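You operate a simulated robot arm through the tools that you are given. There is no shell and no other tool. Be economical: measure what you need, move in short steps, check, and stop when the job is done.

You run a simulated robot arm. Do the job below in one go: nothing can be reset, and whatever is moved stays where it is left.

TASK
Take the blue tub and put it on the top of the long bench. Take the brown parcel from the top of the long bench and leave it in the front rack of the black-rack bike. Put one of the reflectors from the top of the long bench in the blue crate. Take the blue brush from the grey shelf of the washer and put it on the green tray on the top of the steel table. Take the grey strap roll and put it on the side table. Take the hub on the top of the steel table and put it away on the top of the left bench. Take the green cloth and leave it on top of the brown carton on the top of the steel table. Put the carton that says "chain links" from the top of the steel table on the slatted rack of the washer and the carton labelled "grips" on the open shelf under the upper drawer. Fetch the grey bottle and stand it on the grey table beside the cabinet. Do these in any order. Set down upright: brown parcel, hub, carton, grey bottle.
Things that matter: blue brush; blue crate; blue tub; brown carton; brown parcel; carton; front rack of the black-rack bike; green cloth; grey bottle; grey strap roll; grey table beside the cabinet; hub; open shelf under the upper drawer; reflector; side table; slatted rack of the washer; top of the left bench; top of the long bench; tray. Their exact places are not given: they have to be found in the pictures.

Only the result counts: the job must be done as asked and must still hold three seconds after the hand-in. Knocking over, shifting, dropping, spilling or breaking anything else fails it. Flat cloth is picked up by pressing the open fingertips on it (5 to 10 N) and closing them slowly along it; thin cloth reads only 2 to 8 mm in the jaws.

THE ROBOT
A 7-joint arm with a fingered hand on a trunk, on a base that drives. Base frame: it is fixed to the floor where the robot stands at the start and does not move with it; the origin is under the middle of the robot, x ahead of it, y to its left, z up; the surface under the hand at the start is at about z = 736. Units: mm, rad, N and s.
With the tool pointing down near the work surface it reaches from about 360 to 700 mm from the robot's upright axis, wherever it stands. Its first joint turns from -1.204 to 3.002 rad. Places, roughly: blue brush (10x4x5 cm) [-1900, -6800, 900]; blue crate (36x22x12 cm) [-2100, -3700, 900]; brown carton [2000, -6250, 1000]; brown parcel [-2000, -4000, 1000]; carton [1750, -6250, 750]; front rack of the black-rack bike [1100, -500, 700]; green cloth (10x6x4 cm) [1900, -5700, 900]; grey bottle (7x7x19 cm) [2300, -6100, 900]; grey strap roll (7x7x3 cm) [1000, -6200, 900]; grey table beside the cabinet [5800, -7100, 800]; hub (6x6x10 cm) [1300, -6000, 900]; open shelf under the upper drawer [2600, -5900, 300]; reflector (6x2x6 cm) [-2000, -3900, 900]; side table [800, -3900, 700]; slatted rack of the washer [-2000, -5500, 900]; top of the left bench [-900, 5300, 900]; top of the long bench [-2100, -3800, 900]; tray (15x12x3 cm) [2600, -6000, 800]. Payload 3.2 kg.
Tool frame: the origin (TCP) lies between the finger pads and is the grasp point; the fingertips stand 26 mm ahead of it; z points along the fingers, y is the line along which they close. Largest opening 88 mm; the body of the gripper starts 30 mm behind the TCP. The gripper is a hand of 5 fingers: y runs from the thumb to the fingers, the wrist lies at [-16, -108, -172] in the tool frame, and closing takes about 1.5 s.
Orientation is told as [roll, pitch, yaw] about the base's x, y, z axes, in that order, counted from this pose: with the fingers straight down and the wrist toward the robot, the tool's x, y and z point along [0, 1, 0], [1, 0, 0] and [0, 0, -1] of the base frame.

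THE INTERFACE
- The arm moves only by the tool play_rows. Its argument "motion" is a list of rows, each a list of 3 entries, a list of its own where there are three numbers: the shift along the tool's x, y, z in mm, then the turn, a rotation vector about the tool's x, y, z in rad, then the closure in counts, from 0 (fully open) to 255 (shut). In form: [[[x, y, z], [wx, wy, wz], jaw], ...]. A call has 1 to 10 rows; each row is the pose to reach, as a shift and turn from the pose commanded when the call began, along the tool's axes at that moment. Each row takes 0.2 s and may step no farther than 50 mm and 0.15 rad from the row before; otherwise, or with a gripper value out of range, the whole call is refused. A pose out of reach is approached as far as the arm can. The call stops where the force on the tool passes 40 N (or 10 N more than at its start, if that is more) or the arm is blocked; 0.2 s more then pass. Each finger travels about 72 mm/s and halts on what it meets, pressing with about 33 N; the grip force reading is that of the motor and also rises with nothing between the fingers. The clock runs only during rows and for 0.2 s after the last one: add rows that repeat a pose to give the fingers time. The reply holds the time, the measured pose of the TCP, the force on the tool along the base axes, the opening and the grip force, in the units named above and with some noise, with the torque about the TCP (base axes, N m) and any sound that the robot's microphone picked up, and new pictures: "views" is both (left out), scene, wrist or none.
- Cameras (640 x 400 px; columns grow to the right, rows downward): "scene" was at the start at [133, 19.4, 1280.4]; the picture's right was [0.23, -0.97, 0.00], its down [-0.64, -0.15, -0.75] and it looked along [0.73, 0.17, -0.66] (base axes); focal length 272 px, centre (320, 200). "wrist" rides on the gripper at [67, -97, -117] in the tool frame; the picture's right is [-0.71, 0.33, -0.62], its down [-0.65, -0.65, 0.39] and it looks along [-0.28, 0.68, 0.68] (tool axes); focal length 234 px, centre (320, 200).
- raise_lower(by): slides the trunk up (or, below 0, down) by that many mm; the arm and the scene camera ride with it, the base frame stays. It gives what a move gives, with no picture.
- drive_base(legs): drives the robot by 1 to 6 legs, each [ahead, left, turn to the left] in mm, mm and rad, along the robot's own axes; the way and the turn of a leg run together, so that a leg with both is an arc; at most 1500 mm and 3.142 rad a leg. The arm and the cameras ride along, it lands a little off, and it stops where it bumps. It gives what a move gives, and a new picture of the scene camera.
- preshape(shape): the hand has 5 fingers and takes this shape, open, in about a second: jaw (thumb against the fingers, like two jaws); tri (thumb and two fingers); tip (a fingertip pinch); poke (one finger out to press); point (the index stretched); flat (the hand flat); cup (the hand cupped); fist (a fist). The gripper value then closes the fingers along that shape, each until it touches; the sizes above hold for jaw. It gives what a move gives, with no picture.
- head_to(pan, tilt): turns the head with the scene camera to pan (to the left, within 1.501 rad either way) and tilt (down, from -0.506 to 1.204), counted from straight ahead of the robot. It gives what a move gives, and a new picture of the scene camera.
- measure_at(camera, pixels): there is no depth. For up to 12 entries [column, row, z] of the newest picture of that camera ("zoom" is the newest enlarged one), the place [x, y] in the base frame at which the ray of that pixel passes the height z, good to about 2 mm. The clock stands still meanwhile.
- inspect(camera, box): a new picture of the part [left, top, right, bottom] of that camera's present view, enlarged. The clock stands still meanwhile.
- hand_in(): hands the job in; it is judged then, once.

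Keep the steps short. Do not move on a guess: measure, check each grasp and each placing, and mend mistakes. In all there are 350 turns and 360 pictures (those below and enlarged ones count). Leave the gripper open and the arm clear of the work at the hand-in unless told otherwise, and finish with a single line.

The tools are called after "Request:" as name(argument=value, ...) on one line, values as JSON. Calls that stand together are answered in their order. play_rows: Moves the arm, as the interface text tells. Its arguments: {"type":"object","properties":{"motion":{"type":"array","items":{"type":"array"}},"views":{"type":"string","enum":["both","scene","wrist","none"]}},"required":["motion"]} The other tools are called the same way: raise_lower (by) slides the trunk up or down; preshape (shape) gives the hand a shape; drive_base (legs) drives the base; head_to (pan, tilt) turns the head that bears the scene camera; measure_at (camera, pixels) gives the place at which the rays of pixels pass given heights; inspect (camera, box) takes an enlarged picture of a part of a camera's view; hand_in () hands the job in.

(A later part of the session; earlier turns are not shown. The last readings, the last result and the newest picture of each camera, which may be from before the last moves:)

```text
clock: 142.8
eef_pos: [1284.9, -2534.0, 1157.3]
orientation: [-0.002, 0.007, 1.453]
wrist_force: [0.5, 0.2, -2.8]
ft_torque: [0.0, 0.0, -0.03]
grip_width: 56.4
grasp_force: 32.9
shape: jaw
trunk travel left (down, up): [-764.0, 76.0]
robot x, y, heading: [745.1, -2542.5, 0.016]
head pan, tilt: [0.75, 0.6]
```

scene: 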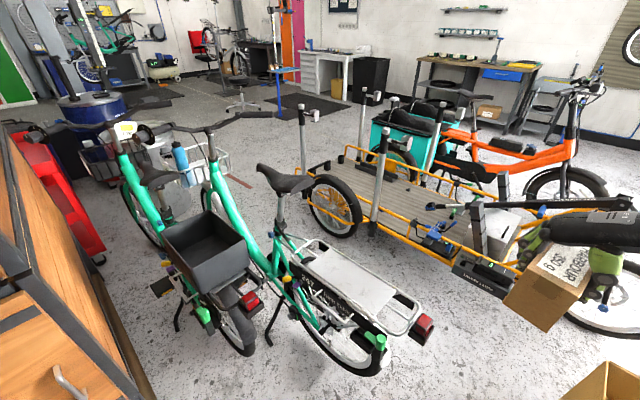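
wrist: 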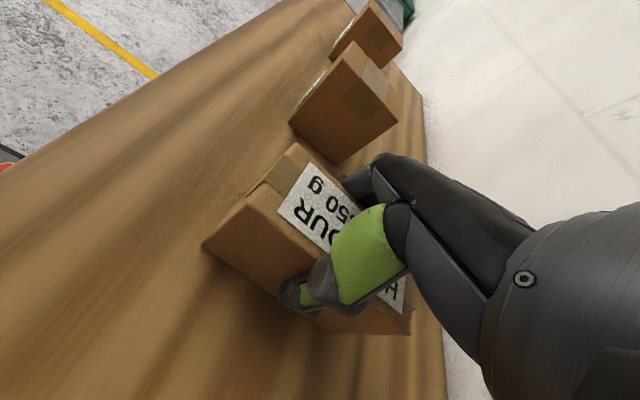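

Request:
measure_at(camera="scene", pixels=[[600, 334, 0], [575, 318, 0], [604, 362, 450], [604, 362, 550], [500, 297, 300], [520, 350, 0], [432, 335, 600], [365, 372, 0]])

Request:
head_to(pan=-0.1, tilt=0.6)

```text
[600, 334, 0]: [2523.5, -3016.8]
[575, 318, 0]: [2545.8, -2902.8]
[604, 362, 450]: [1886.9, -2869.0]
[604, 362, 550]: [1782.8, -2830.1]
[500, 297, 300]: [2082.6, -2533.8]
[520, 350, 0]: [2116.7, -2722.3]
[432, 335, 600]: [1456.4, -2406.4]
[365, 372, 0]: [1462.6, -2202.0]
```

```text
clock: 143.9
eef_pos: [1283.7, -2533.4, 1155.6]
orientation: [0.002, 0.009, 1.455]
wrist_force: [0.2, -0.4, -3.9]
ft_torque: [-0.01, 0.03, 0.0]
grip_width: 56.4
grasp_force: 33.4
shape: jaw
trunk travel left (down, up): [-764.0, 76.0]
robot x, y, heading: [747.6, -2536.3, 0.016]
head pan, tilt: [-0.099, 0.6]
```

scene: 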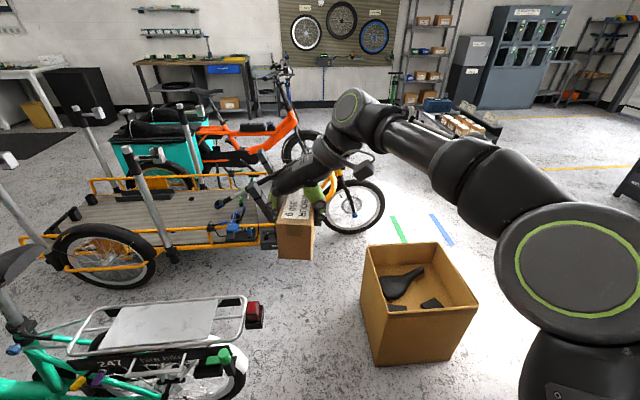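

Request:
measure_at(camera="scene", pixels=[[372, 365, 0], [470, 355, 0], [365, 290, 200], [350, 234, 0], [385, 210, 150], [263, 322, 600], [240, 390, 0], [400, 190, 0], [500, 190, 0], [447, 243, 450], [480, 302, 450], [361, 247, 450]])

```text
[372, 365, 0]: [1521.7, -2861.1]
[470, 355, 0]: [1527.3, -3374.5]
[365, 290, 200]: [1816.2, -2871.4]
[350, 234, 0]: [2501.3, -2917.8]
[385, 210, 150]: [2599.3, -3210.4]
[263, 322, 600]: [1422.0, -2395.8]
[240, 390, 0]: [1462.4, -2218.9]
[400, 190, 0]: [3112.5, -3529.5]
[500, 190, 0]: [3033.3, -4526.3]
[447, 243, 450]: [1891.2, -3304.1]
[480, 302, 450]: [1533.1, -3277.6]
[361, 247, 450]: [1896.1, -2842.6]
```

The bikes block this side; I return around the cabinet and go south and east of the wooden box.

Request:
drive_base(legs=[[-900, 200, -0.016], [-1260, 110, 0], [0, -940, 0], [0, -940, 0], [0, -740, 0]])

Request:
drive_base(legs=[[1000, 0, 0]])

```text
clock: 167.3
eef_pos: [-845.2, -4875.9, 1155.5]
orientation: [0.002, 0.008, 1.437]
wrist_force: [-0.6, -0.4, -3.3]
ft_torque: [0.04, 0.04, 0.0]
grip_width: 56.4
grasp_force: 32.7
shape: jaw
trunk travel left (down, up): [-764.0, 76.0]
robot x, y, heading: [-1385.7, -4875.5, 0.001]
head pan, tilt: [-0.099, 0.6]
```

scene: 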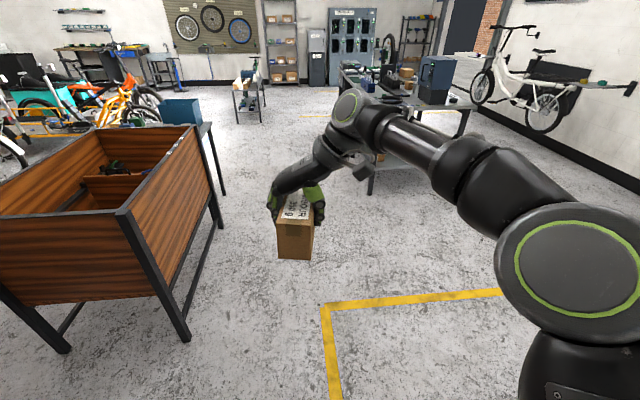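

```text
clock: 172.6
eef_pos: [161.2, -4877.8, 1156.4]
orientation: [0.002, 0.009, 1.432]
wrist_force: [-1.2, 0.7, -2.7]
ft_torque: [0.01, -0.01, -0.01]
grip_width: 56.5
grasp_force: 32.9
shape: jaw
trunk travel left (down, up): [-764.0, 76.0]
robot x, y, heading: [-378.3, -4876.9, -0.006]
head pan, tilt: [-0.099, 0.6]
```

scene: 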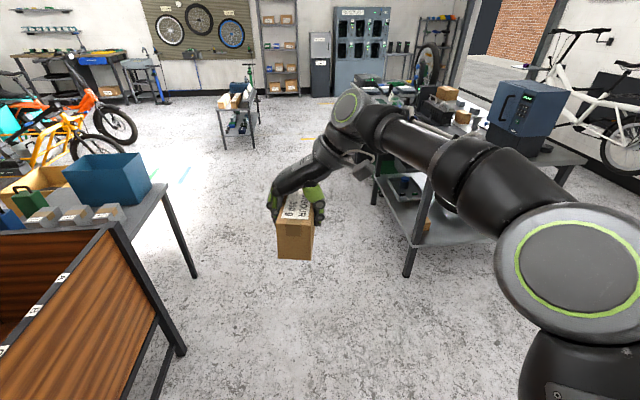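

Request:
measure_at(camera="scene", pixels=[[193, 276, 0], [182, 352, 0], [408, 277, 0], [375, 205, 0], [255, 145, 0], [226, 148, 0], [140, 140, 0], [585, 160, 880], [430, 170, 880], [167, 183, 720]])

Request:
drive_base(legs=[[1150, 0, 0]])

Request:
head_to(pan=0.4, tilt=0.4)

```text
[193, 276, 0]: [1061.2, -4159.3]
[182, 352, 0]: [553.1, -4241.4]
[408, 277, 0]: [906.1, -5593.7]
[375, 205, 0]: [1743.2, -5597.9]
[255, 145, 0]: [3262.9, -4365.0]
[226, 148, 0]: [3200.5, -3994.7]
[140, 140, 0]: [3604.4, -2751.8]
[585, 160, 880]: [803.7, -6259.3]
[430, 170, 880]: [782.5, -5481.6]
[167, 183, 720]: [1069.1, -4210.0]
```

```text
clock: 178.4
eef_pos: [1321.6, -4866.8, 1155.2]
orientation: [0.0, 0.009, 1.446]
wrist_force: [-0.5, -0.2, -2.1]
ft_torque: [-0.02, 0.04, -0.02]
grip_width: 56.5
grasp_force: 33.4
shape: jaw
trunk travel left (down, up): [-764.0, 76.0]
robot x, y, heading: [784.3, -4870.0, 0.013]
head pan, tilt: [-0.099, 0.6]
```

scene: 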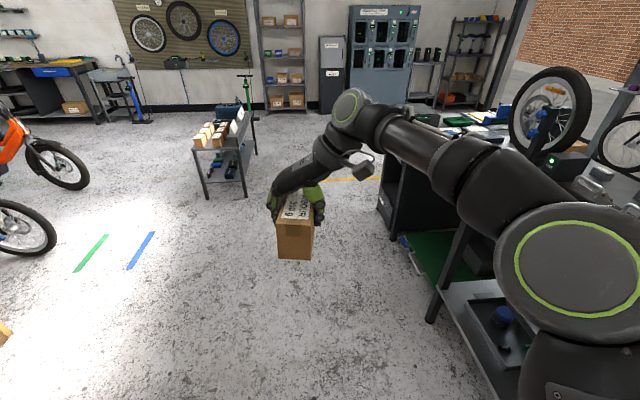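

```text
clock: 179.4
eef_pos: [1320.3, -4866.5, 1156.7]
orientation: [0.003, 0.009, 1.447]
wrist_force: [-0.1, 0.2, -2.7]
ft_torque: [0.03, 0.02, 0.01]
grip_width: 56.5
grasp_force: 33.0
shape: jaw
trunk travel left (down, up): [-764.0, 76.0]
robot x, y, heading: [784.7, -4871.6, 0.007]
head pan, tilt: [0.4, 0.4]
```

scene: 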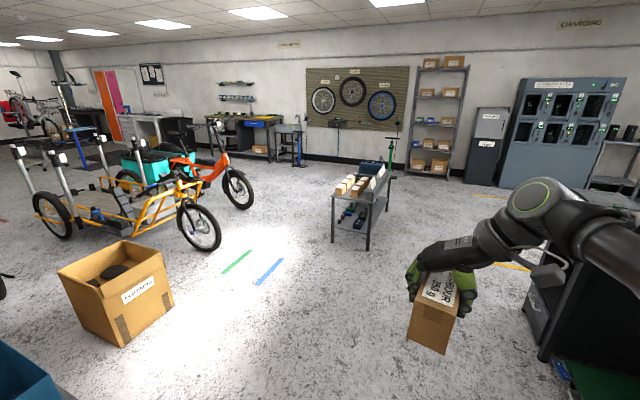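

Request:
measure_at(camera="scene", pixels=[[205, 251, 0], [243, 208, 0], [334, 242, 0], [368, 250, 0], [388, 205, 0], [268, 160, 0], [300, 166, 0], [220, 160, 0], [255, 190, 0], [165, 160, 0], [100, 170, 0]])

```text
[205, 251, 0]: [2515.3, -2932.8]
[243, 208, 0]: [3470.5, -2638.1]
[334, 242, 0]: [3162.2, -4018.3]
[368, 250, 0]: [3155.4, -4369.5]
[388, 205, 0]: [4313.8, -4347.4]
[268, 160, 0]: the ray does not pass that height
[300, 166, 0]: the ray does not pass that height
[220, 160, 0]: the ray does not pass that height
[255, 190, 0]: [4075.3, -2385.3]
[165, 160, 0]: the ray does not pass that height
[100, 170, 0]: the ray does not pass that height
```

Request:
drive_base(legs=[[1115, 550, 0], [800, 640, 0], [1450, 250, 0]])

Request:
head_to(pan=1.3, tilt=0.35)

```text
clock: 197.5
eef_pos: [4678.2, -3366.3, 1155.6]
orientation: [0.002, 0.008, 1.455]
wrist_force: [0.3, -0.6, -4.4]
ft_torque: [0.01, 0.01, -0.03]
grip_width: 56.6
grasp_force: 32.6
shape: jaw
trunk travel left (down, up): [-764.0, 76.0]
robot x, y, heading: [4140.7, -3371.9, 0.022]
head pan, tilt: [0.4, 0.4]
```

scene: 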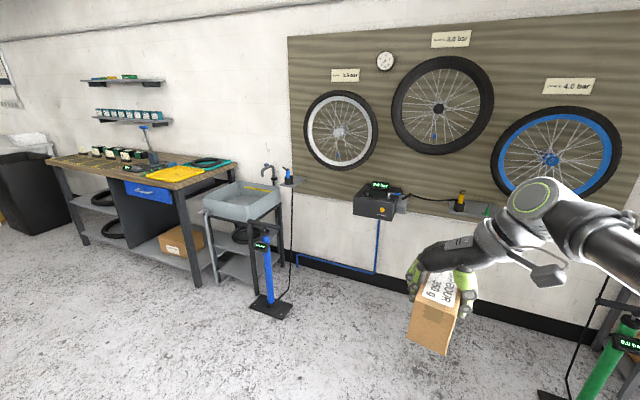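

```text
clock: 198.7
eef_pos: [4678.2, -3365.2, 1156.9]
orientation: [0.002, 0.009, 1.456]
wrist_force: [1.2, 0.4, -3.6]
ft_torque: [-0.01, -0.01, 0.05]
grip_width: 56.6
grasp_force: 33.1
shape: jaw
trunk travel left (down, up): [-764.0, 76.0]
robot x, y, heading: [4140.6, -3373.0, 0.021]
head pan, tilt: [1.3, 0.351]
```

scene: 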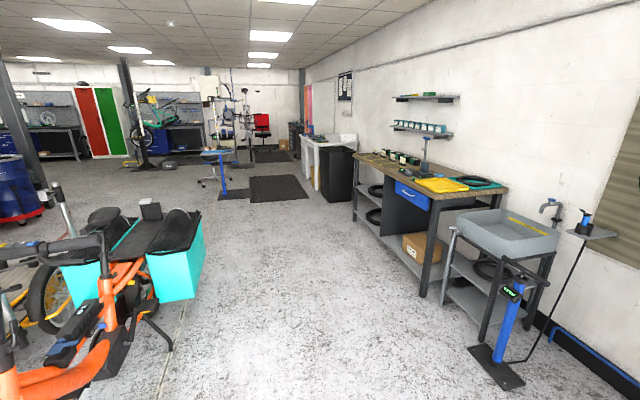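

Request:
measure_at(camera="scene", pixels=[[470, 350, 0], [440, 300, 0], [425, 285, 0], [172, 348, 0], [195, 295, 100], [353, 218, 0], [110, 370, 0], [250, 195, 0], [310, 190, 0], [40, 217, 0]])

Request:
drive_base(legs=[[0, 0, 1.55]])

Request:
head_to(pan=0.3, tilt=0.35)

```text
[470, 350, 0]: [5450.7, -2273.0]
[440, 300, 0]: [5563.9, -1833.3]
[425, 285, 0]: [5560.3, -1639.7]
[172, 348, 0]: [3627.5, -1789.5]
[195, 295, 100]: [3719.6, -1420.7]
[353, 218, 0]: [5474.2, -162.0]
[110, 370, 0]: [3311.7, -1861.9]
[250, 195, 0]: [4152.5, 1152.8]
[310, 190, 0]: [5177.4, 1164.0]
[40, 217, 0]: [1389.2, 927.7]
```

```text
clock: 202.9
eef_pos: [4143.9, -2835.8, 1156.4]
orientation: [0.003, 0.008, 3.005]
wrist_force: [0.2, 0.0, -3.8]
ft_torque: [-0.04, 0.03, 0.03]
grip_width: 56.3
grasp_force: 33.2
shape: jaw
trunk travel left (down, up): [-764.0, 76.0]
robot x, y, heading: [4141.1, -3376.9, 1.568]
head pan, tilt: [1.3, 0.351]
```

scene: 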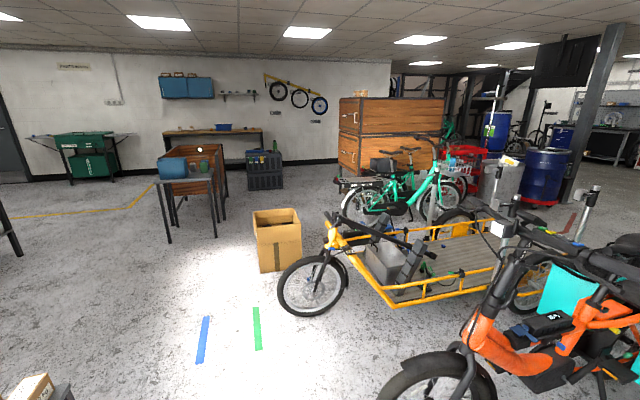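

```text
clock: 204.2
eef_pos: [4142.8, -2836.0, 1156.4]
orientation: [0.002, 0.008, 3.007]
wrist_force: [0.0, 0.0, -3.7]
ft_torque: [-0.01, -0.01, 0.02]
grip_width: 56.3
grasp_force: 33.1
shape: jaw
trunk travel left (down, up): [-764.0, 76.0]
robot x, y, heading: [4140.1, -3369.9, 1.564]
head pan, tilt: [0.3, 0.351]
```

scene: 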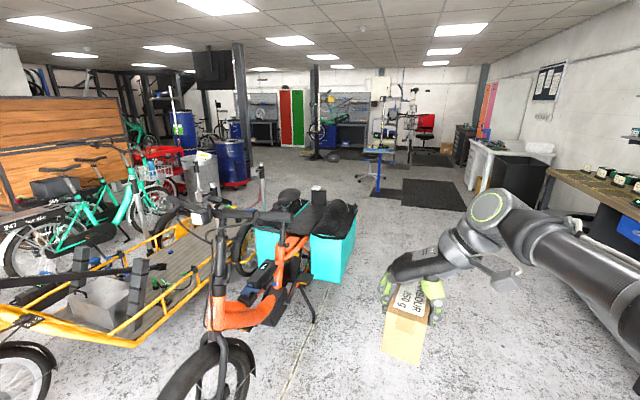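

Request:
drive_base(legs=[[1440, -280, 0], [1440, 0, 0], [250, 0, 0], [0, 0, 1.57]])

Request:
head_to(pan=0.1, tilt=0.4)

```text
clock: 223.4
eef_pos: [3874.9, -260.5, 1157.0]
orientation: [0.001, 0.009, -1.688]
wrist_force: [0.2, -0.5, -3.1]
ft_torque: [-0.02, -0.01, -0.02]
grip_width: 56.2
grasp_force: 33.1
shape: jaw
trunk travel left (down, up): [-764.0, 76.0]
robot x, y, heading: [4412.9, -255.9, -3.123]
head pan, tilt: [0.3, 0.351]
```

scene: 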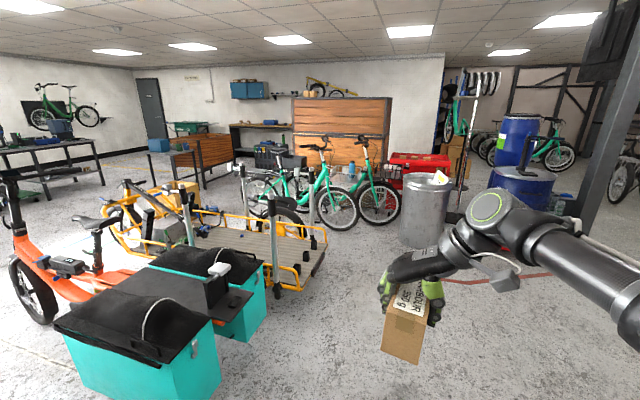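

```text
clock: 224.1
eef_pos: [3875.0, -260.3, 1155.9]
orientation: [0.003, 0.009, -1.69]
wrist_force: [-0.5, 1.2, -4.6]
ft_torque: [0.02, -0.02, 0.0]
grip_width: 56.1
grasp_force: 33.0
shape: jaw
trunk travel left (down, up): [-764.0, 76.0]
robot x, y, heading: [4414.3, -255.4, -3.125]
head pan, tilt: [0.099, 0.4]
```

scene: 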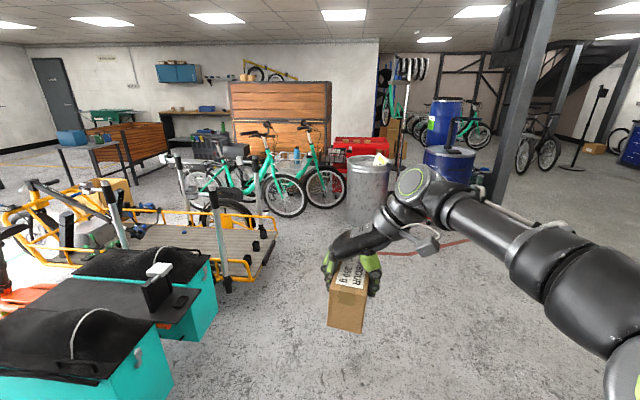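

Request:
drive_base(legs=[[1500, 0, 0], [600, 0, -0.017]])

Request:
inspect(camera="scene", box=[120, 120, 400, 300])

```text
clock: 234.6
eef_pos: [1758.3, -276.7, 1155.3]
orientation: [0.002, 0.008, -1.706]
wrist_force: [0.2, 0.5, -3.8]
ft_torque: [0.0, -0.03, 0.02]
grip_width: 56.2
grasp_force: 32.6
shape: jaw
trunk travel left (down, up): [-764.0, 76.0]
robot x, y, heading: [2295.4, -279.8, 3.137]
head pan, tilt: [0.099, 0.4]
```

scene: 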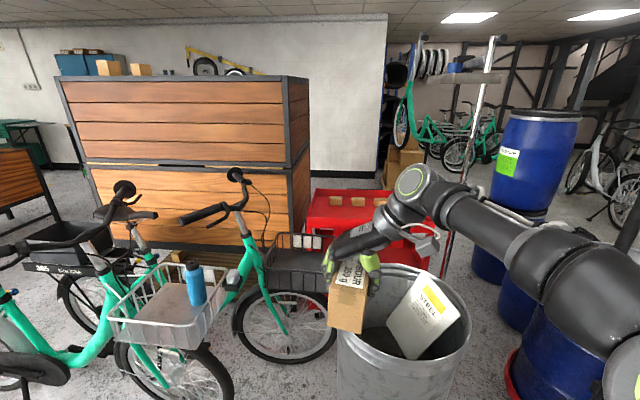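

```text
2.22 times, centred on (260, 210) of scene
```

zoom: 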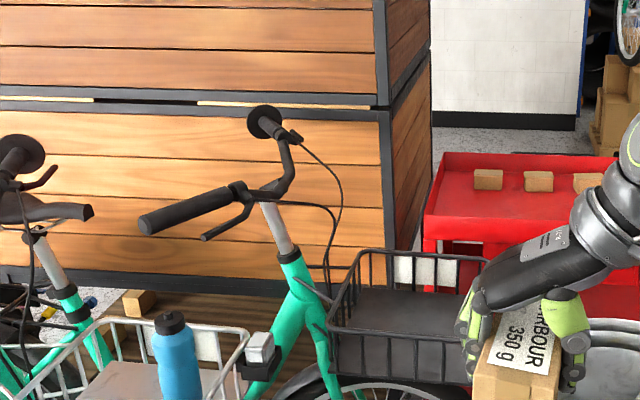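

Request:
measure_at(camera="zoom", pixels=[[328, 328, 800], [328, 328, 750], [358, 252, 800], [358, 252, 750], [487, 258, 800], [487, 258, 750], [340, 345, 700], [365, 292, 700], [460, 295, 700], [260, 350, 750]])

Request:
measure_at(camera="scene", pixels=[[338, 325, 600], [472, 318, 600], [405, 365, 600], [360, 272, 600], [338, 325, 700], [472, 318, 700], [285, 360, 0], [190, 398, 0], [215, 300, 800]])

```text
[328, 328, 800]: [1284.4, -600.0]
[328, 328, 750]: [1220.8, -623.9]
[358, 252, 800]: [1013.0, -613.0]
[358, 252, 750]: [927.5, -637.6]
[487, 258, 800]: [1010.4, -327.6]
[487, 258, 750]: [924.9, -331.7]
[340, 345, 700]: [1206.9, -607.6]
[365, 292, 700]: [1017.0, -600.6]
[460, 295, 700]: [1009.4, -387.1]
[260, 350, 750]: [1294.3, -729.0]
```

```text
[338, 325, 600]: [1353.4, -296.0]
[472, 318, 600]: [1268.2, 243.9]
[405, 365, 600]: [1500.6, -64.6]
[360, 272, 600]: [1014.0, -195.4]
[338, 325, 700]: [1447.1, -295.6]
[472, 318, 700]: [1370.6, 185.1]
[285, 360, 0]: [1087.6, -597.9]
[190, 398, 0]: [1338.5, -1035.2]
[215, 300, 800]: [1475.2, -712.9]
```

Black rack spans about x 1010–1240, y −610…−330. The arm can pass between the white basket and the bin. I drive closer.

Request:
drive_base(legs=[[300, 175, 0], [235, 0, 0]])

Request:
head_to(pan=0.0, tilt=0.7)

Request:
play_rows(motion=[[[0, 0, 0], [0, 0, 0], 220]], views="wrist")

```text
clock: 238.2
eef_pos: [1222.4, -451.3, 1157.4]
orientation: [0.002, 0.009, -1.707]
wrist_force: [0.3, 0.0, -3.0]
ft_torque: [0.0, -0.04, -0.03]
grip_width: 56.2
grasp_force: 33.1
shape: jaw
trunk travel left (down, up): [-764.0, 76.0]
robot x, y, heading: [1759.5, -454.6, 3.138]
head pan, tilt: [0.099, 0.4]
```

scene: 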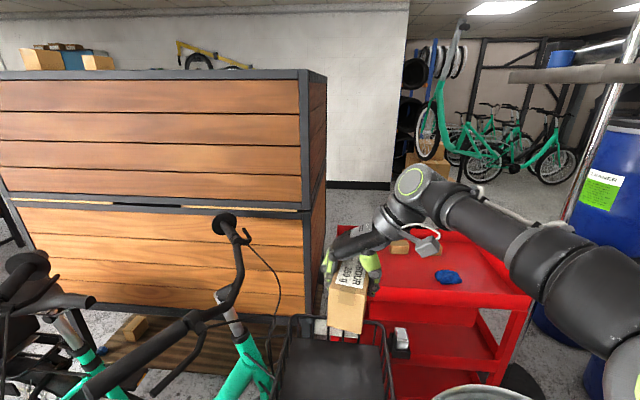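

```text
clock: 239.0
eef_pos: [1222.4, -449.9, 1155.8]
orientation: [0.003, 0.009, -1.707]
wrist_force: [-0.2, 1.4, -3.6]
ft_torque: [-0.03, -0.03, 0.02]
grip_width: 56.2
grasp_force: 32.8
shape: jaw
trunk travel left (down, up): [-764.0, 76.0]
robot x, y, heading: [1762.5, -453.4, 3.141]
head pan, tilt: [0.0, 0.7]
```

scene: 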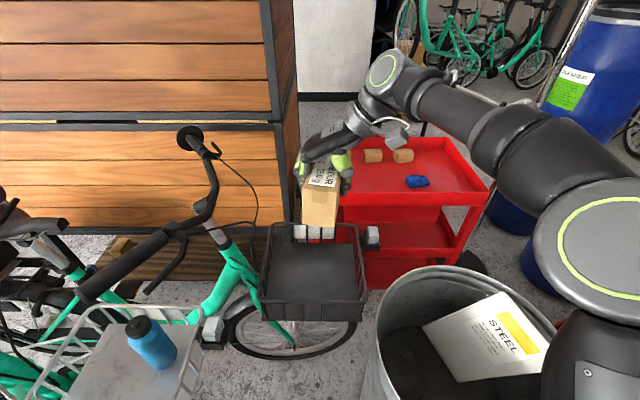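

```text
clock: 239.4
eef_pos: [1221.9, -451.9, 1155.5]
orientation: [0.003, 0.01, -1.707]
wrist_force: [-0.1, 0.8, -3.4]
ft_torque: [-0.02, 0.0, 0.04]
grip_width: 56.0
grasp_force: 32.9
shape: jaw
trunk travel left (down, up): [-764.0, 76.0]
robot x, y, heading: [1762.9, -452.9, 3.141]
head pan, tilt: [0.0, 0.7]
```

wrist: 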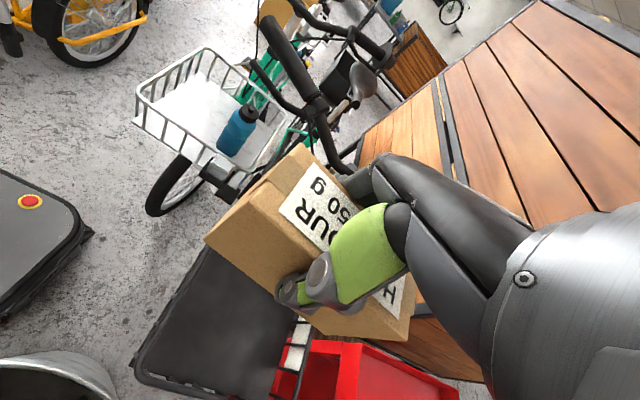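

Request:
measure_at(camera="scene", pixels=[[262, 302, 700], [262, 302, 750], [262, 302, 800], [367, 292, 700], [367, 292, 750], [367, 292, 800], [268, 224, 760], [357, 224, 760], [268, 322, 700], [362, 320, 700]])

Request:
measure_at(camera="wrist", pixels=[[206, 247, 700], [206, 247, 750], [206, 247, 800], [134, 365, 700], [134, 365, 750], [134, 365, 800]])

Request:
inspect(camera="scene", box=[220, 190, 420, 340])

```text
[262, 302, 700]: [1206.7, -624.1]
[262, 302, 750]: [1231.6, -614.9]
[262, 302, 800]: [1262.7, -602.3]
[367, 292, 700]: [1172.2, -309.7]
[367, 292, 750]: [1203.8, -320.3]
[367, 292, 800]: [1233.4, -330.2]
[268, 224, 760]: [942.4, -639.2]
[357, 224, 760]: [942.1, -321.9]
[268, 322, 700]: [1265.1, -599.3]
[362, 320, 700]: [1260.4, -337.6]
```

```text
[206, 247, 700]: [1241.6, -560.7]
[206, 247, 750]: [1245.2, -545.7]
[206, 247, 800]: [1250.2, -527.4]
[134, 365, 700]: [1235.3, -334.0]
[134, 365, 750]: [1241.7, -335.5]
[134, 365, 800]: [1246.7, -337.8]
```

```text
2.67 times, centred on (320, 265) of scene
```

zoom: 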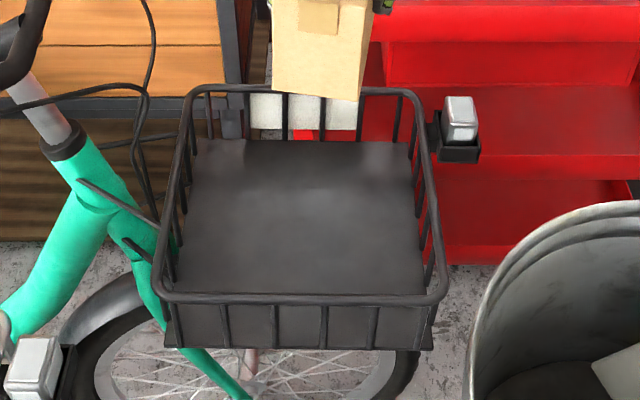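

Request:
measure_at(camera="zoom", pixels=[[205, 140, 680], [205, 140, 700], [205, 140, 720], [412, 142, 680], [412, 142, 700], [412, 142, 720], [190, 88, 800], [400, 90, 800], [165, 345, 680], [432, 347, 680], [160, 295, 800], [440, 298, 800]])

```text
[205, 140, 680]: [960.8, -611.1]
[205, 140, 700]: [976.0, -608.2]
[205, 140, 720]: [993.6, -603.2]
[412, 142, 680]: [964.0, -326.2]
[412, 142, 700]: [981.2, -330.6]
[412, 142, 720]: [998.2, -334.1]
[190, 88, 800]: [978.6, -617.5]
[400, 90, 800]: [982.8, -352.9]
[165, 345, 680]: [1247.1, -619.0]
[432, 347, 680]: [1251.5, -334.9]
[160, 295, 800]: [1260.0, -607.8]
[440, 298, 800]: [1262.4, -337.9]
```

Rack floor ≈ z 705, inside x 985–1245, y −605…−335. I move the parcel over (1120,−485) and lower in stages, watching the arm above the bin.

Request:
play_rows(motion=[[[-32, 15, 0], [0, 0, 0], 220], [[-64, 31, 0], [0, 0, 0], 220], [[-97, 46, 0], [0, 0, 0], 220], [[-97, 46, 0], [0, 0, 0], 220]], views="none")

Request:
raise_lower(by=-200)

Request:
play_rows(motion=[[[0, 0, 0], [0, 0, 0], 220]])

```text
clock: 240.4
eef_pos: [1173.3, -474.8, 1146.7]
orientation: [0.002, 0.009, -1.704]
wrist_force: [0.5, -0.1, -3.2]
ft_torque: [-0.02, -0.07, -0.01]
grip_width: 56.2
grasp_force: 33.7
shape: jaw
out of reach, approached as far as the arm can: row 2, 3, 4
trunk travel left (down, up): [-764.0, 76.0]
robot x, y, heading: [1762.0, -453.2, 3.138]
head pan, tilt: [0.0, 0.7]
```

```text
clock: 242.6
eef_pos: [1173.8, -474.1, 947.7]
orientation: [0.0, 0.009, -1.707]
wrist_force: [-0.4, 0.1, -3.8]
ft_torque: [-0.02, 0.03, 0.01]
grip_width: 56.1
grasp_force: 33.0
shape: jaw
trunk travel left (down, up): [-564.0, 276.0]
robot x, y, heading: [1760.8, -452.2, 3.139]
head pan, tilt: [0.0, 0.7]
```

```text
clock: 243.0
eef_pos: [1173.7, -473.8, 948.1]
orientation: [0.003, 0.007, -1.706]
wrist_force: [0.2, -0.1, -4.2]
ft_torque: [-0.02, -0.04, -0.03]
grip_width: 56.1
grasp_force: 32.7
shape: jaw
trunk travel left (down, up): [-564.0, 276.0]
robot x, y, heading: [1760.6, -452.7, 3.142]
head pan, tilt: [0.0, 0.7]
```

scene: 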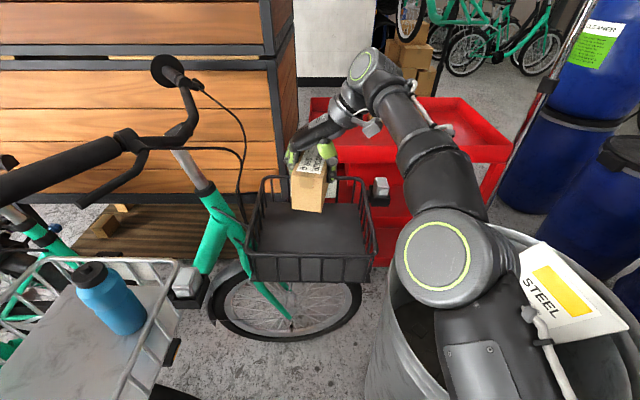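
wrist: 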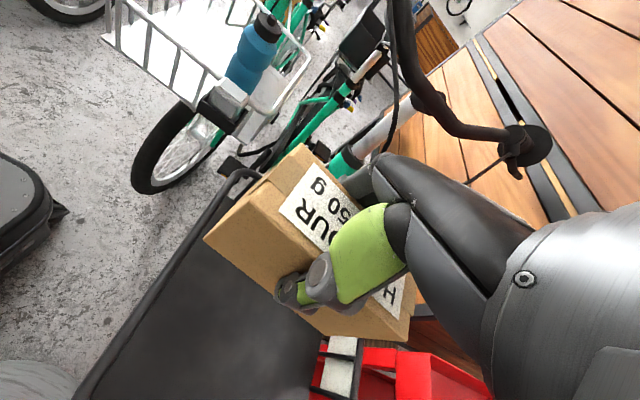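

Request:
measure_at(camera="wrist", pixels=[[50, 190, 300], [20, 285, 300], [65, 215, 150], [20, 265, 0], [50, 190, 200], [135, 170, 100], [205, 180, 300], [190, 105, 700]])

Request:
measure_at(camera="scene", pixels=[[540, 240, 800], [540, 240, 900], [625, 318, 750], [520, 250, 800], [425, 300, 700], [375, 395, 700], [178, 262, 780], [178, 262, 700]])

```text
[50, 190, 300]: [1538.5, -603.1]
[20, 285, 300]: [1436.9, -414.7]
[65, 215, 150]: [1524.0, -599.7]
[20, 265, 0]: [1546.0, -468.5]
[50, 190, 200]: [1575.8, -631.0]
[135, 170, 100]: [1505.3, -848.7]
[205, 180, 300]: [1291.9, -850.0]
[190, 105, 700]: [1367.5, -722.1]
```

```text
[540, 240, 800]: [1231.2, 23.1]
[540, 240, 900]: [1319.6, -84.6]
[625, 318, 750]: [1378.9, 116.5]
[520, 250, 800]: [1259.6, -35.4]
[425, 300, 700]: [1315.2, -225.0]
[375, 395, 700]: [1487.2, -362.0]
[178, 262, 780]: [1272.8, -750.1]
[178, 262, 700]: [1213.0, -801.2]
```

The arm's elbow would sink into the bin, so I raise again, swing the hand right, and shift the robot south so the elbow comes down between basket and bin.

Request:
raise_lower(by=200)

Request:
play_rows(motion=[[[7, -38, 0], [0, 0, 0.12], 220], [[14, -76, 0], [0, 0, 0.24], 220], [[21, -114, 0], [0, 0, 0.36], 220], [[29, -155, 0], [0, 0, 0.48], 220], [[29, -155, 0], [0, 0, 0.6], 220], [[29, -155, 0], [0, 0, 0.6], 220]], views="none")

Request:
drive_base(legs=[[0, 185, 0]])

```text
clock: 245.2
eef_pos: [1173.7, -473.9, 1148.3]
orientation: [0.001, 0.009, -1.707]
wrist_force: [-0.4, 0.0, -3.6]
ft_torque: [0.01, 0.0, -0.01]
grip_width: 56.0
grasp_force: 33.0
shape: jaw
trunk travel left (down, up): [-764.0, 76.0]
robot x, y, heading: [1762.0, -458.5, 3.141]
head pan, tilt: [0.0, 0.7]
```

```text
clock: 246.6
eef_pos: [1222.0, -324.9, 1149.7]
orientation: [-0.004, 0.008, -2.309]
wrist_force: [0.4, -0.4, -3.7]
ft_torque: [-0.07, -0.02, -0.02]
grip_width: 55.8
grasp_force: 32.9
shape: jaw
trunk travel left (down, up): [-764.0, 76.0]
robot x, y, heading: [1759.4, -453.7, 3.141]
head pan, tilt: [0.0, 0.7]
```

```text
clock: 248.1
eef_pos: [1222.9, -508.7, 1148.7]
orientation: [-0.003, 0.008, -2.307]
wrist_force: [-0.8, -0.5, -3.9]
ft_torque: [-0.02, -0.02, -0.04]
grip_width: 56.2
grasp_force: 33.4
shape: jaw
trunk travel left (down, up): [-764.0, 76.0]
robot x, y, heading: [1760.1, -637.1, 3.146]
head pan, tilt: [0.0, 0.7]
```

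scene: 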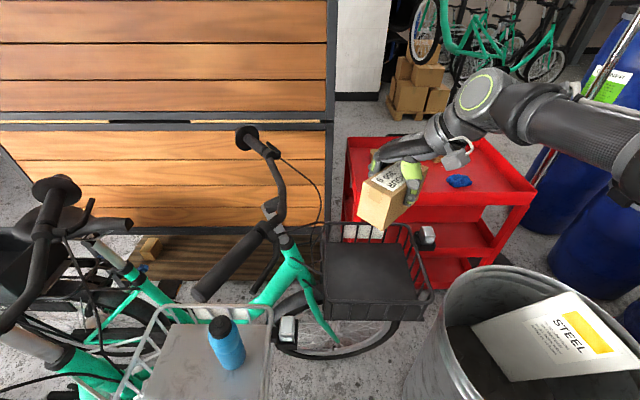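

Request:
play_rows(motion=[[[-33, 12, 0], [0, 0, 0], 220], [[-66, 25, 0], [0, 0, 0], 220], [[-99, 37, 0], [0, 0, 0], 220], [[-99, 37, 0], [0, 0, 0], 220]], views="none")

Request:
raise_lower(by=-180)

Request:
play_rows(motion=[[[0, 0, 0], [0, 0, 0], 220]])

```text
clock: 249.1
eef_pos: [1126.8, -467.5, 1149.3]
orientation: [-0.002, 0.01, -2.303]
wrist_force: [0.0, -0.5, -3.2]
ft_torque: [-0.05, 0.03, -0.03]
grip_width: 56.2
grasp_force: 32.8
shape: jaw
trunk travel left (down, up): [-764.0, 76.0]
robot x, y, heading: [1759.7, -641.8, 3.142]
head pan, tilt: [0.0, 0.7]
```

```text
clock: 251.1
eef_pos: [1125.1, -468.1, 968.5]
orientation: [-0.003, 0.01, -2.307]
wrist_force: [0.4, -0.2, -3.4]
ft_torque: [-0.02, -0.01, 0.0]
grip_width: 55.9
grasp_force: 32.9
shape: jaw
trunk travel left (down, up): [-584.0, 256.0]
robot x, y, heading: [1761.6, -641.7, 3.141]
head pan, tilt: [0.0, 0.7]
```

```text
clock: 251.5
eef_pos: [1125.4, -469.1, 969.2]
orientation: [-0.003, 0.008, -2.308]
wrist_force: [-0.6, -0.3, -3.7]
ft_torque: [-0.04, -0.02, 0.02]
grip_width: 55.9
grasp_force: 33.4
shape: jaw
trunk travel left (down, up): [-584.0, 256.0]
robot x, y, heading: [1754.9, -638.9, 3.14]
head pan, tilt: [0.0, 0.7]
```

scene: 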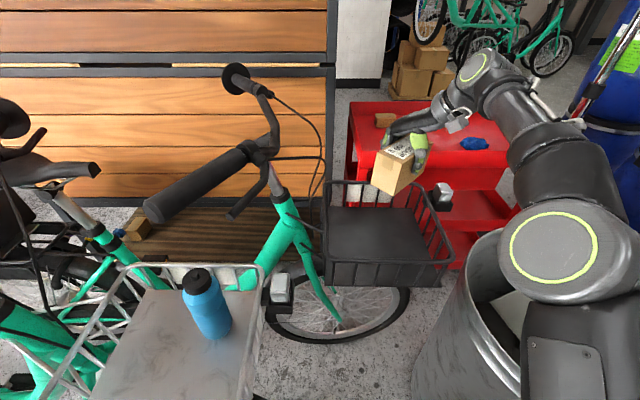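
wrist: 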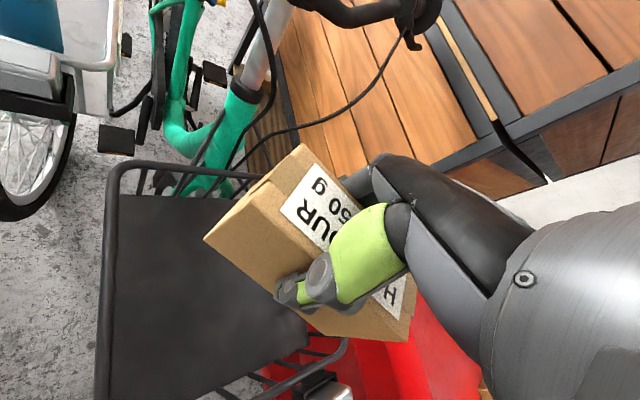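

Request:
play_rows(motion=[[[0, 0, 25], [0, 0, 0], 220], [[0, 0, 50], [0, 0, 0], 220], [[0, 0, 75], [0, 0, 0], 220], [[0, 0, 100], [0, 0, 0], 220], [[0, 0, 100], [0, 0, 0], 220]])

```text
clock: 252.7
eef_pos: [1125.3, -468.1, 869.9]
orientation: [-0.003, 0.009, -2.307]
wrist_force: [0.0, 0.8, -3.0]
ft_torque: [-0.05, -0.02, -0.02]
grip_width: 56.1
grasp_force: 32.5
shape: jaw
trunk travel left (down, up): [-584.0, 256.0]
robot x, y, heading: [1758.8, -638.6, 3.142]
head pan, tilt: [0.0, 0.7]
```

scene: 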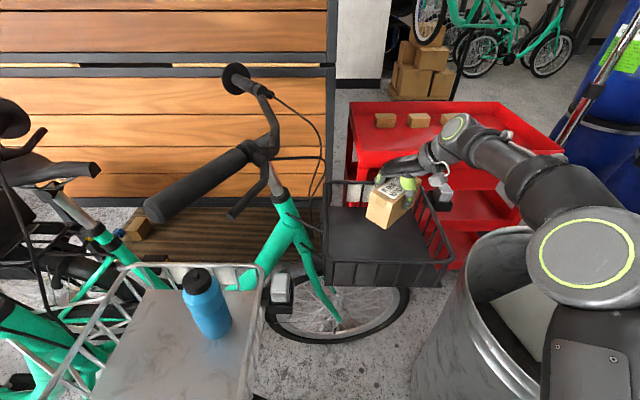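
wrist: 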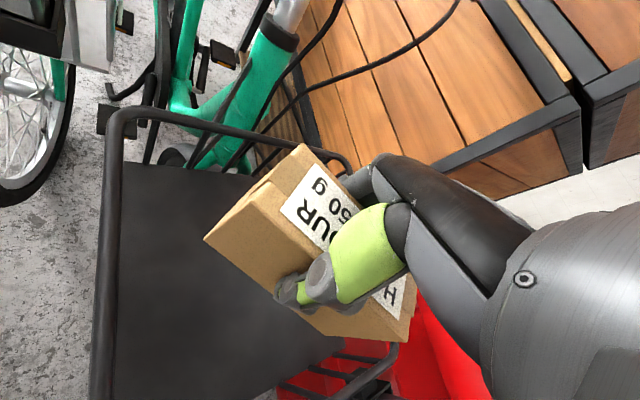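

The arm reaches down fine and the elbow stays clear. Continue lowering into the rack.

Request:
play_rows(motion=[[[0, 0, 25], [0, 0, 0], 220], [[0, 0, 50], [0, 0, 0], 220], [[0, 0, 70], [0, 0, 0], 220], [[0, 0, 85], [0, 0, 0], 220], [[0, 0, 92], [0, 0, 0], 220], [[0, 0, 92], [0, 0, 0], 220]])

```text
clock: 254.1
eef_pos: [1125.3, -468.1, 777.4]
orientation: [-0.002, 0.007, -2.308]
wrist_force: [0.0, 0.0, -3.5]
ft_torque: [-0.05, 0.02, 0.02]
grip_width: 55.9
grasp_force: 33.0
shape: jaw
trunk travel left (down, up): [-584.0, 256.0]
robot x, y, heading: [1759.6, -637.3, 3.138]
head pan, tilt: [0.0, 0.7]
```

scene: 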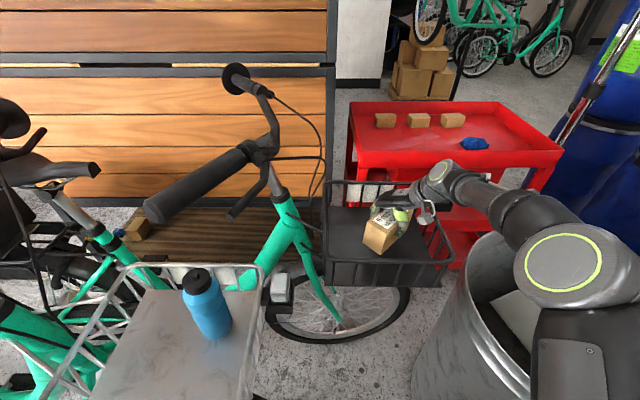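
wrist: 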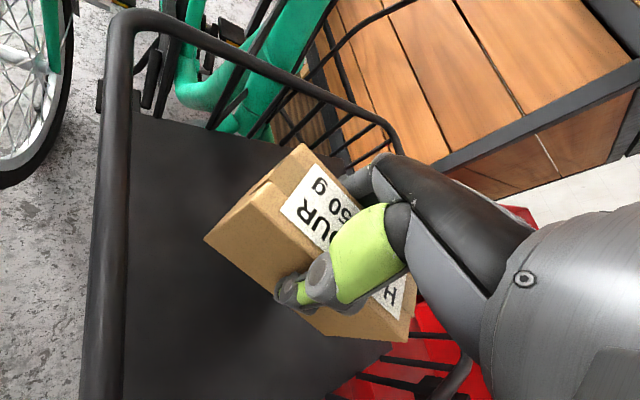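

Lower gently until contact is felt.

Request:
play_rows(motion=[[[0, 0, 4], [0, 0, 0], 220], [[0, 0, 8], [0, 0, 0], 220], [[0, 0, 11], [0, 0, 0], 220], [[0, 0, 14], [0, 0, 0], 220], [[0, 0, 14], [0, 0, 0], 220]], views="none")

```text
clock: 255.3
eef_pos: [1125.8, -466.1, 762.2]
orientation: [-0.003, 0.009, -2.305]
wrist_force: [0.5, 0.0, -2.7]
ft_torque: [-0.05, 0.01, 0.01]
grip_width: 56.0
grasp_force: 32.5
shape: jaw
trunk travel left (down, up): [-584.0, 256.0]
robot x, y, heading: [1759.1, -639.8, 3.142]
head pan, tilt: [0.0, 0.7]
```

Request:
play_rows(motion=[[[0, 0, 3], [0, 0, 0], 220], [[0, 0, 6], [0, 0, 0], 220], [[0, 0, 9], [0, 0, 0], 220], [[0, 0, 9], [0, 0, 0], 220]], views="none")

```text
clock: 256.3
eef_pos: [1125.6, -466.4, 753.7]
orientation: [-0.005, 0.009, -2.307]
wrist_force: [-0.1, -0.6, -3.0]
ft_torque: [-0.05, -0.02, 0.01]
grip_width: 55.9
grasp_force: 33.0
shape: jaw
trunk travel left (down, up): [-584.0, 256.0]
robot x, y, heading: [1757.7, -635.2, 3.137]
head pan, tilt: [0.0, 0.7]
```

Request:
play_rows(motion=[[[0, 0, 4], [0, 0, 0], 220], [[0, 0, 8], [0, 0, 0], 220], [[0, 0, 12], [0, 0, 0], 220], [[0, 0, 12], [0, 0, 0], 220]])

```text
clock: 257.3
eef_pos: [1125.3, -465.7, 741.0]
orientation: [-0.004, 0.009, -2.306]
wrist_force: [0.4, -0.3, -2.4]
ft_torque: [-0.03, 0.0, -0.02]
grip_width: 56.2
grasp_force: 32.5
shape: jaw
trunk travel left (down, up): [-584.0, 256.0]
robot x, y, heading: [1757.3, -635.4, 3.137]
head pan, tilt: [0.0, 0.7]
```

scene: 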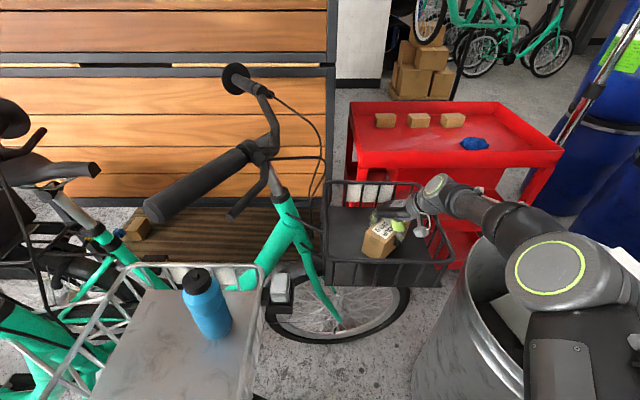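
wrist: 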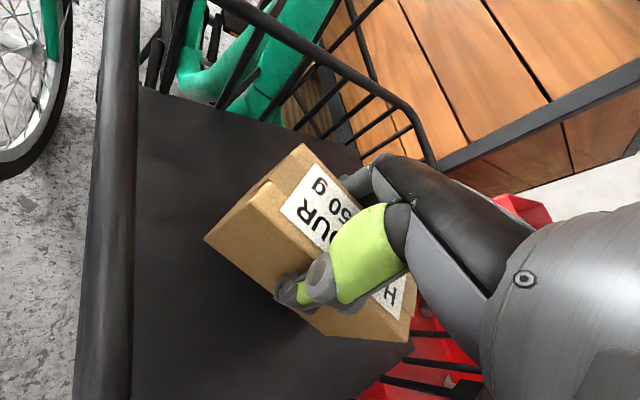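

Request:
play_rows(motion=[[[0, 0, 3], [0, 0, 0], 220], [[0, 0, 6], [0, 0, 0], 220], [[0, 0, 8], [0, 0, 0], 220], [[0, 0, 10], [0, 0, 0], 220], [[0, 0, 10], [0, 0, 0], 220]], views="none")

```text
clock: 258.5
eef_pos: [1125.9, -466.2, 733.5]
orientation: [-0.002, 0.01, -2.307]
wrist_force: [-0.4, 0.4, -3.6]
ft_torque: [-0.05, 0.02, -0.02]
grip_width: 55.9
grasp_force: 33.3
shape: jaw
trunk travel left (down, up): [-584.0, 256.0]
robot x, y, heading: [1759.6, -640.0, 3.143]
head pan, tilt: [0.0, 0.7]
```

Request:
inspect(camera="scene", box=[310, 170, 470, 300])

Request:
play_rows(motion=[[[0, 0, 3], [0, 0, 0], 220], [[0, 0, 6], [0, 0, 0], 220], [[0, 0, 8], [0, 0, 0], 220], [[0, 0, 8], [0, 0, 0], 220]], views="none")

```text
3.08 times, centred on (390, 235) of scene
```

zoom: 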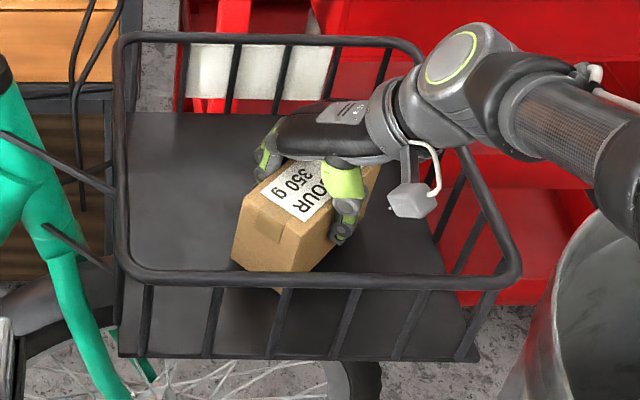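

```text
clock: 259.5
eef_pos: [1125.9, -467.0, 724.6]
orientation: [-0.002, 0.009, -2.31]
wrist_force: [0.1, -1.2, -3.1]
ft_torque: [0.0, -0.05, -0.01]
grip_width: 56.1
grasp_force: 32.9
shape: jaw
trunk travel left (down, up): [-584.0, 256.0]
robot x, y, heading: [1759.8, -638.6, 3.139]
head pan, tilt: [0.0, 0.7]
```

Request:
play_rows(motion=[[[0, 0, 3], [0, 0, 0], 220], [[0, 0, 5], [0, 0, 0], 220], [[0, 0, 7], [0, 0, 0], 220], [[0, 0, 9], [0, 0, 0], 220], [[0, 0, 9], [0, 0, 0], 220]], views="none")

```text
clock: 260.7
eef_pos: [1125.4, -466.4, 719.8]
orientation: [-0.01, 0.0, -2.31]
wrist_force: [-4.1, 2.2, 14.3]
ft_torque: [0.27, -0.47, 0.03]
grip_width: 55.7
grasp_force: 33.3
shape: jaw
trunk travel left (down, up): [-584.0, 256.0]
robot x, y, heading: [1763.3, -638.3, 3.143]
head pan, tilt: [0.0, 0.7]
```

Contact (≈17 N). I back off 3 mm and release slowly.

Request:
play_rows(motion=[[[0, 0, -4], [0, 0, 0], 220], [[0, 0, -4], [0, 0, 0], 170], [[0, 0, -4], [0, 0, 0], 130], [[0, 0, -4], [0, 0, 0], 90], [[0, 0, -4], [0, 0, 0], 50], [[0, 0, -4], [0, 0, 0], 0], [[0, 0, -4], [0, 0, 0], 0], [[0, 0, -4], [0, 0, 0], 0]])

```text
clock: 262.5
eef_pos: [1125.0, -465.6, 719.5]
orientation: [-0.004, 0.008, -2.308]
wrist_force: [0.4, 0.4, -0.4]
ft_torque: [0.01, -0.02, -0.01]
grip_width: 87.9
grasp_force: 0.0
shape: jaw
trunk travel left (down, up): [-584.0, 256.0]
robot x, y, heading: [1758.7, -638.0, 3.139]
head pan, tilt: [0.0, 0.7]
```

scene: 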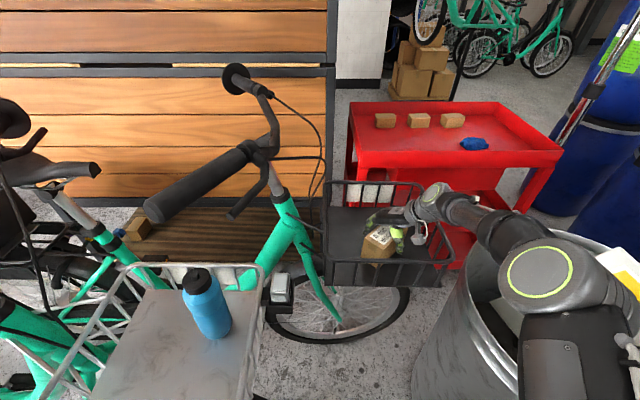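
wrist: 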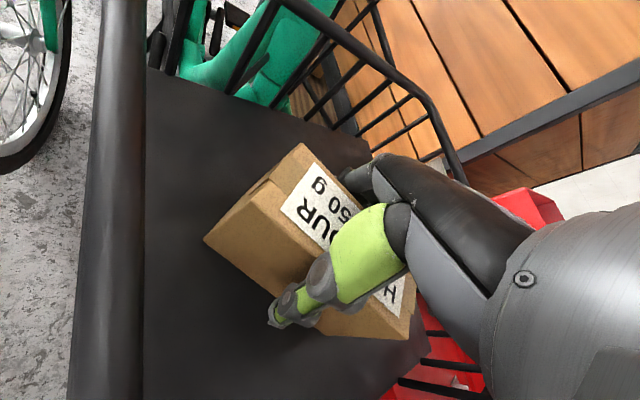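

Released. Rise straight up, then back away.

Request:
play_rows(motion=[[[0, 0, -30], [0, 0, 0], 0], [[0, 0, -70], [0, 0, 0], 0], [[0, 0, -115], [0, 0, 0], 0], [[0, 0, -160], [0, 0, 0], 0], [[0, 0, -200], [0, 0, 0], 0], [[0, 0, -200], [0, 0, 0], 0]], views="none")

Request:
raise_lower(by=200)

Request:
drive_base(legs=[[-500, -150, 0]])

Request:
inspect(camera="scene", box=[200, 150, 440, 300])

```text
clock: 263.9
eef_pos: [1124.6, -467.2, 919.5]
orientation: [-0.003, 0.008, -2.307]
wrist_force: [-1.1, -0.3, -0.6]
ft_torque: [-0.01, -0.02, 0.01]
grip_width: 87.7
grasp_force: 0.0
shape: jaw
trunk travel left (down, up): [-584.0, 256.0]
robot x, y, heading: [1757.0, -638.9, 3.143]
head pan, tilt: [0.0, 0.7]
```

```text
clock: 266.1
eef_pos: [1123.8, -467.8, 1120.4]
orientation: [-0.005, 0.008, -2.307]
wrist_force: [1.0, 0.0, 0.0]
ft_torque: [-0.02, -0.02, 0.02]
grip_width: 87.5
grasp_force: 0.1
shape: jaw
trunk travel left (down, up): [-784.0, 56.0]
robot x, y, heading: [1761.8, -636.9, 3.134]
head pan, tilt: [0.0, 0.7]
```

```text
clock: 269.1
eef_pos: [1626.4, -317.1, 1120.0]
orientation: [-0.003, 0.009, -2.31]
wrist_force: [0.3, -0.4, -0.5]
ft_torque: [0.0, -0.01, -0.01]
grip_width: 87.8
grasp_force: 0.1
shape: jaw
trunk travel left (down, up): [-784.0, 56.0]
robot x, y, heading: [2262.5, -487.7, 3.14]
head pan, tilt: [0.0, 0.7]
```

scene: 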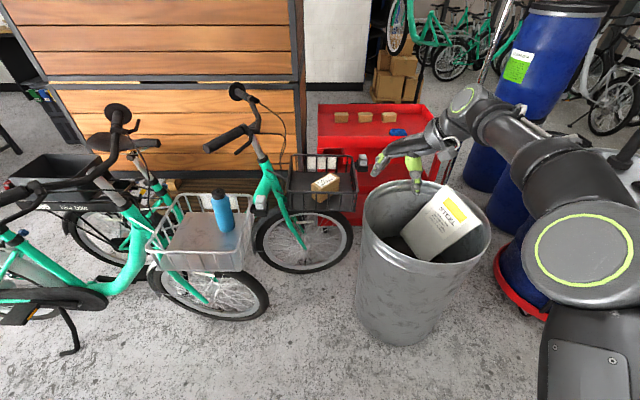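

```text
2.67 times, centred on (320, 225) of scene
```

zoom: 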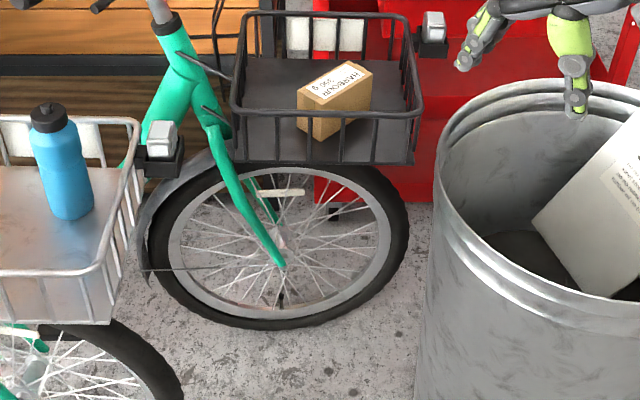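

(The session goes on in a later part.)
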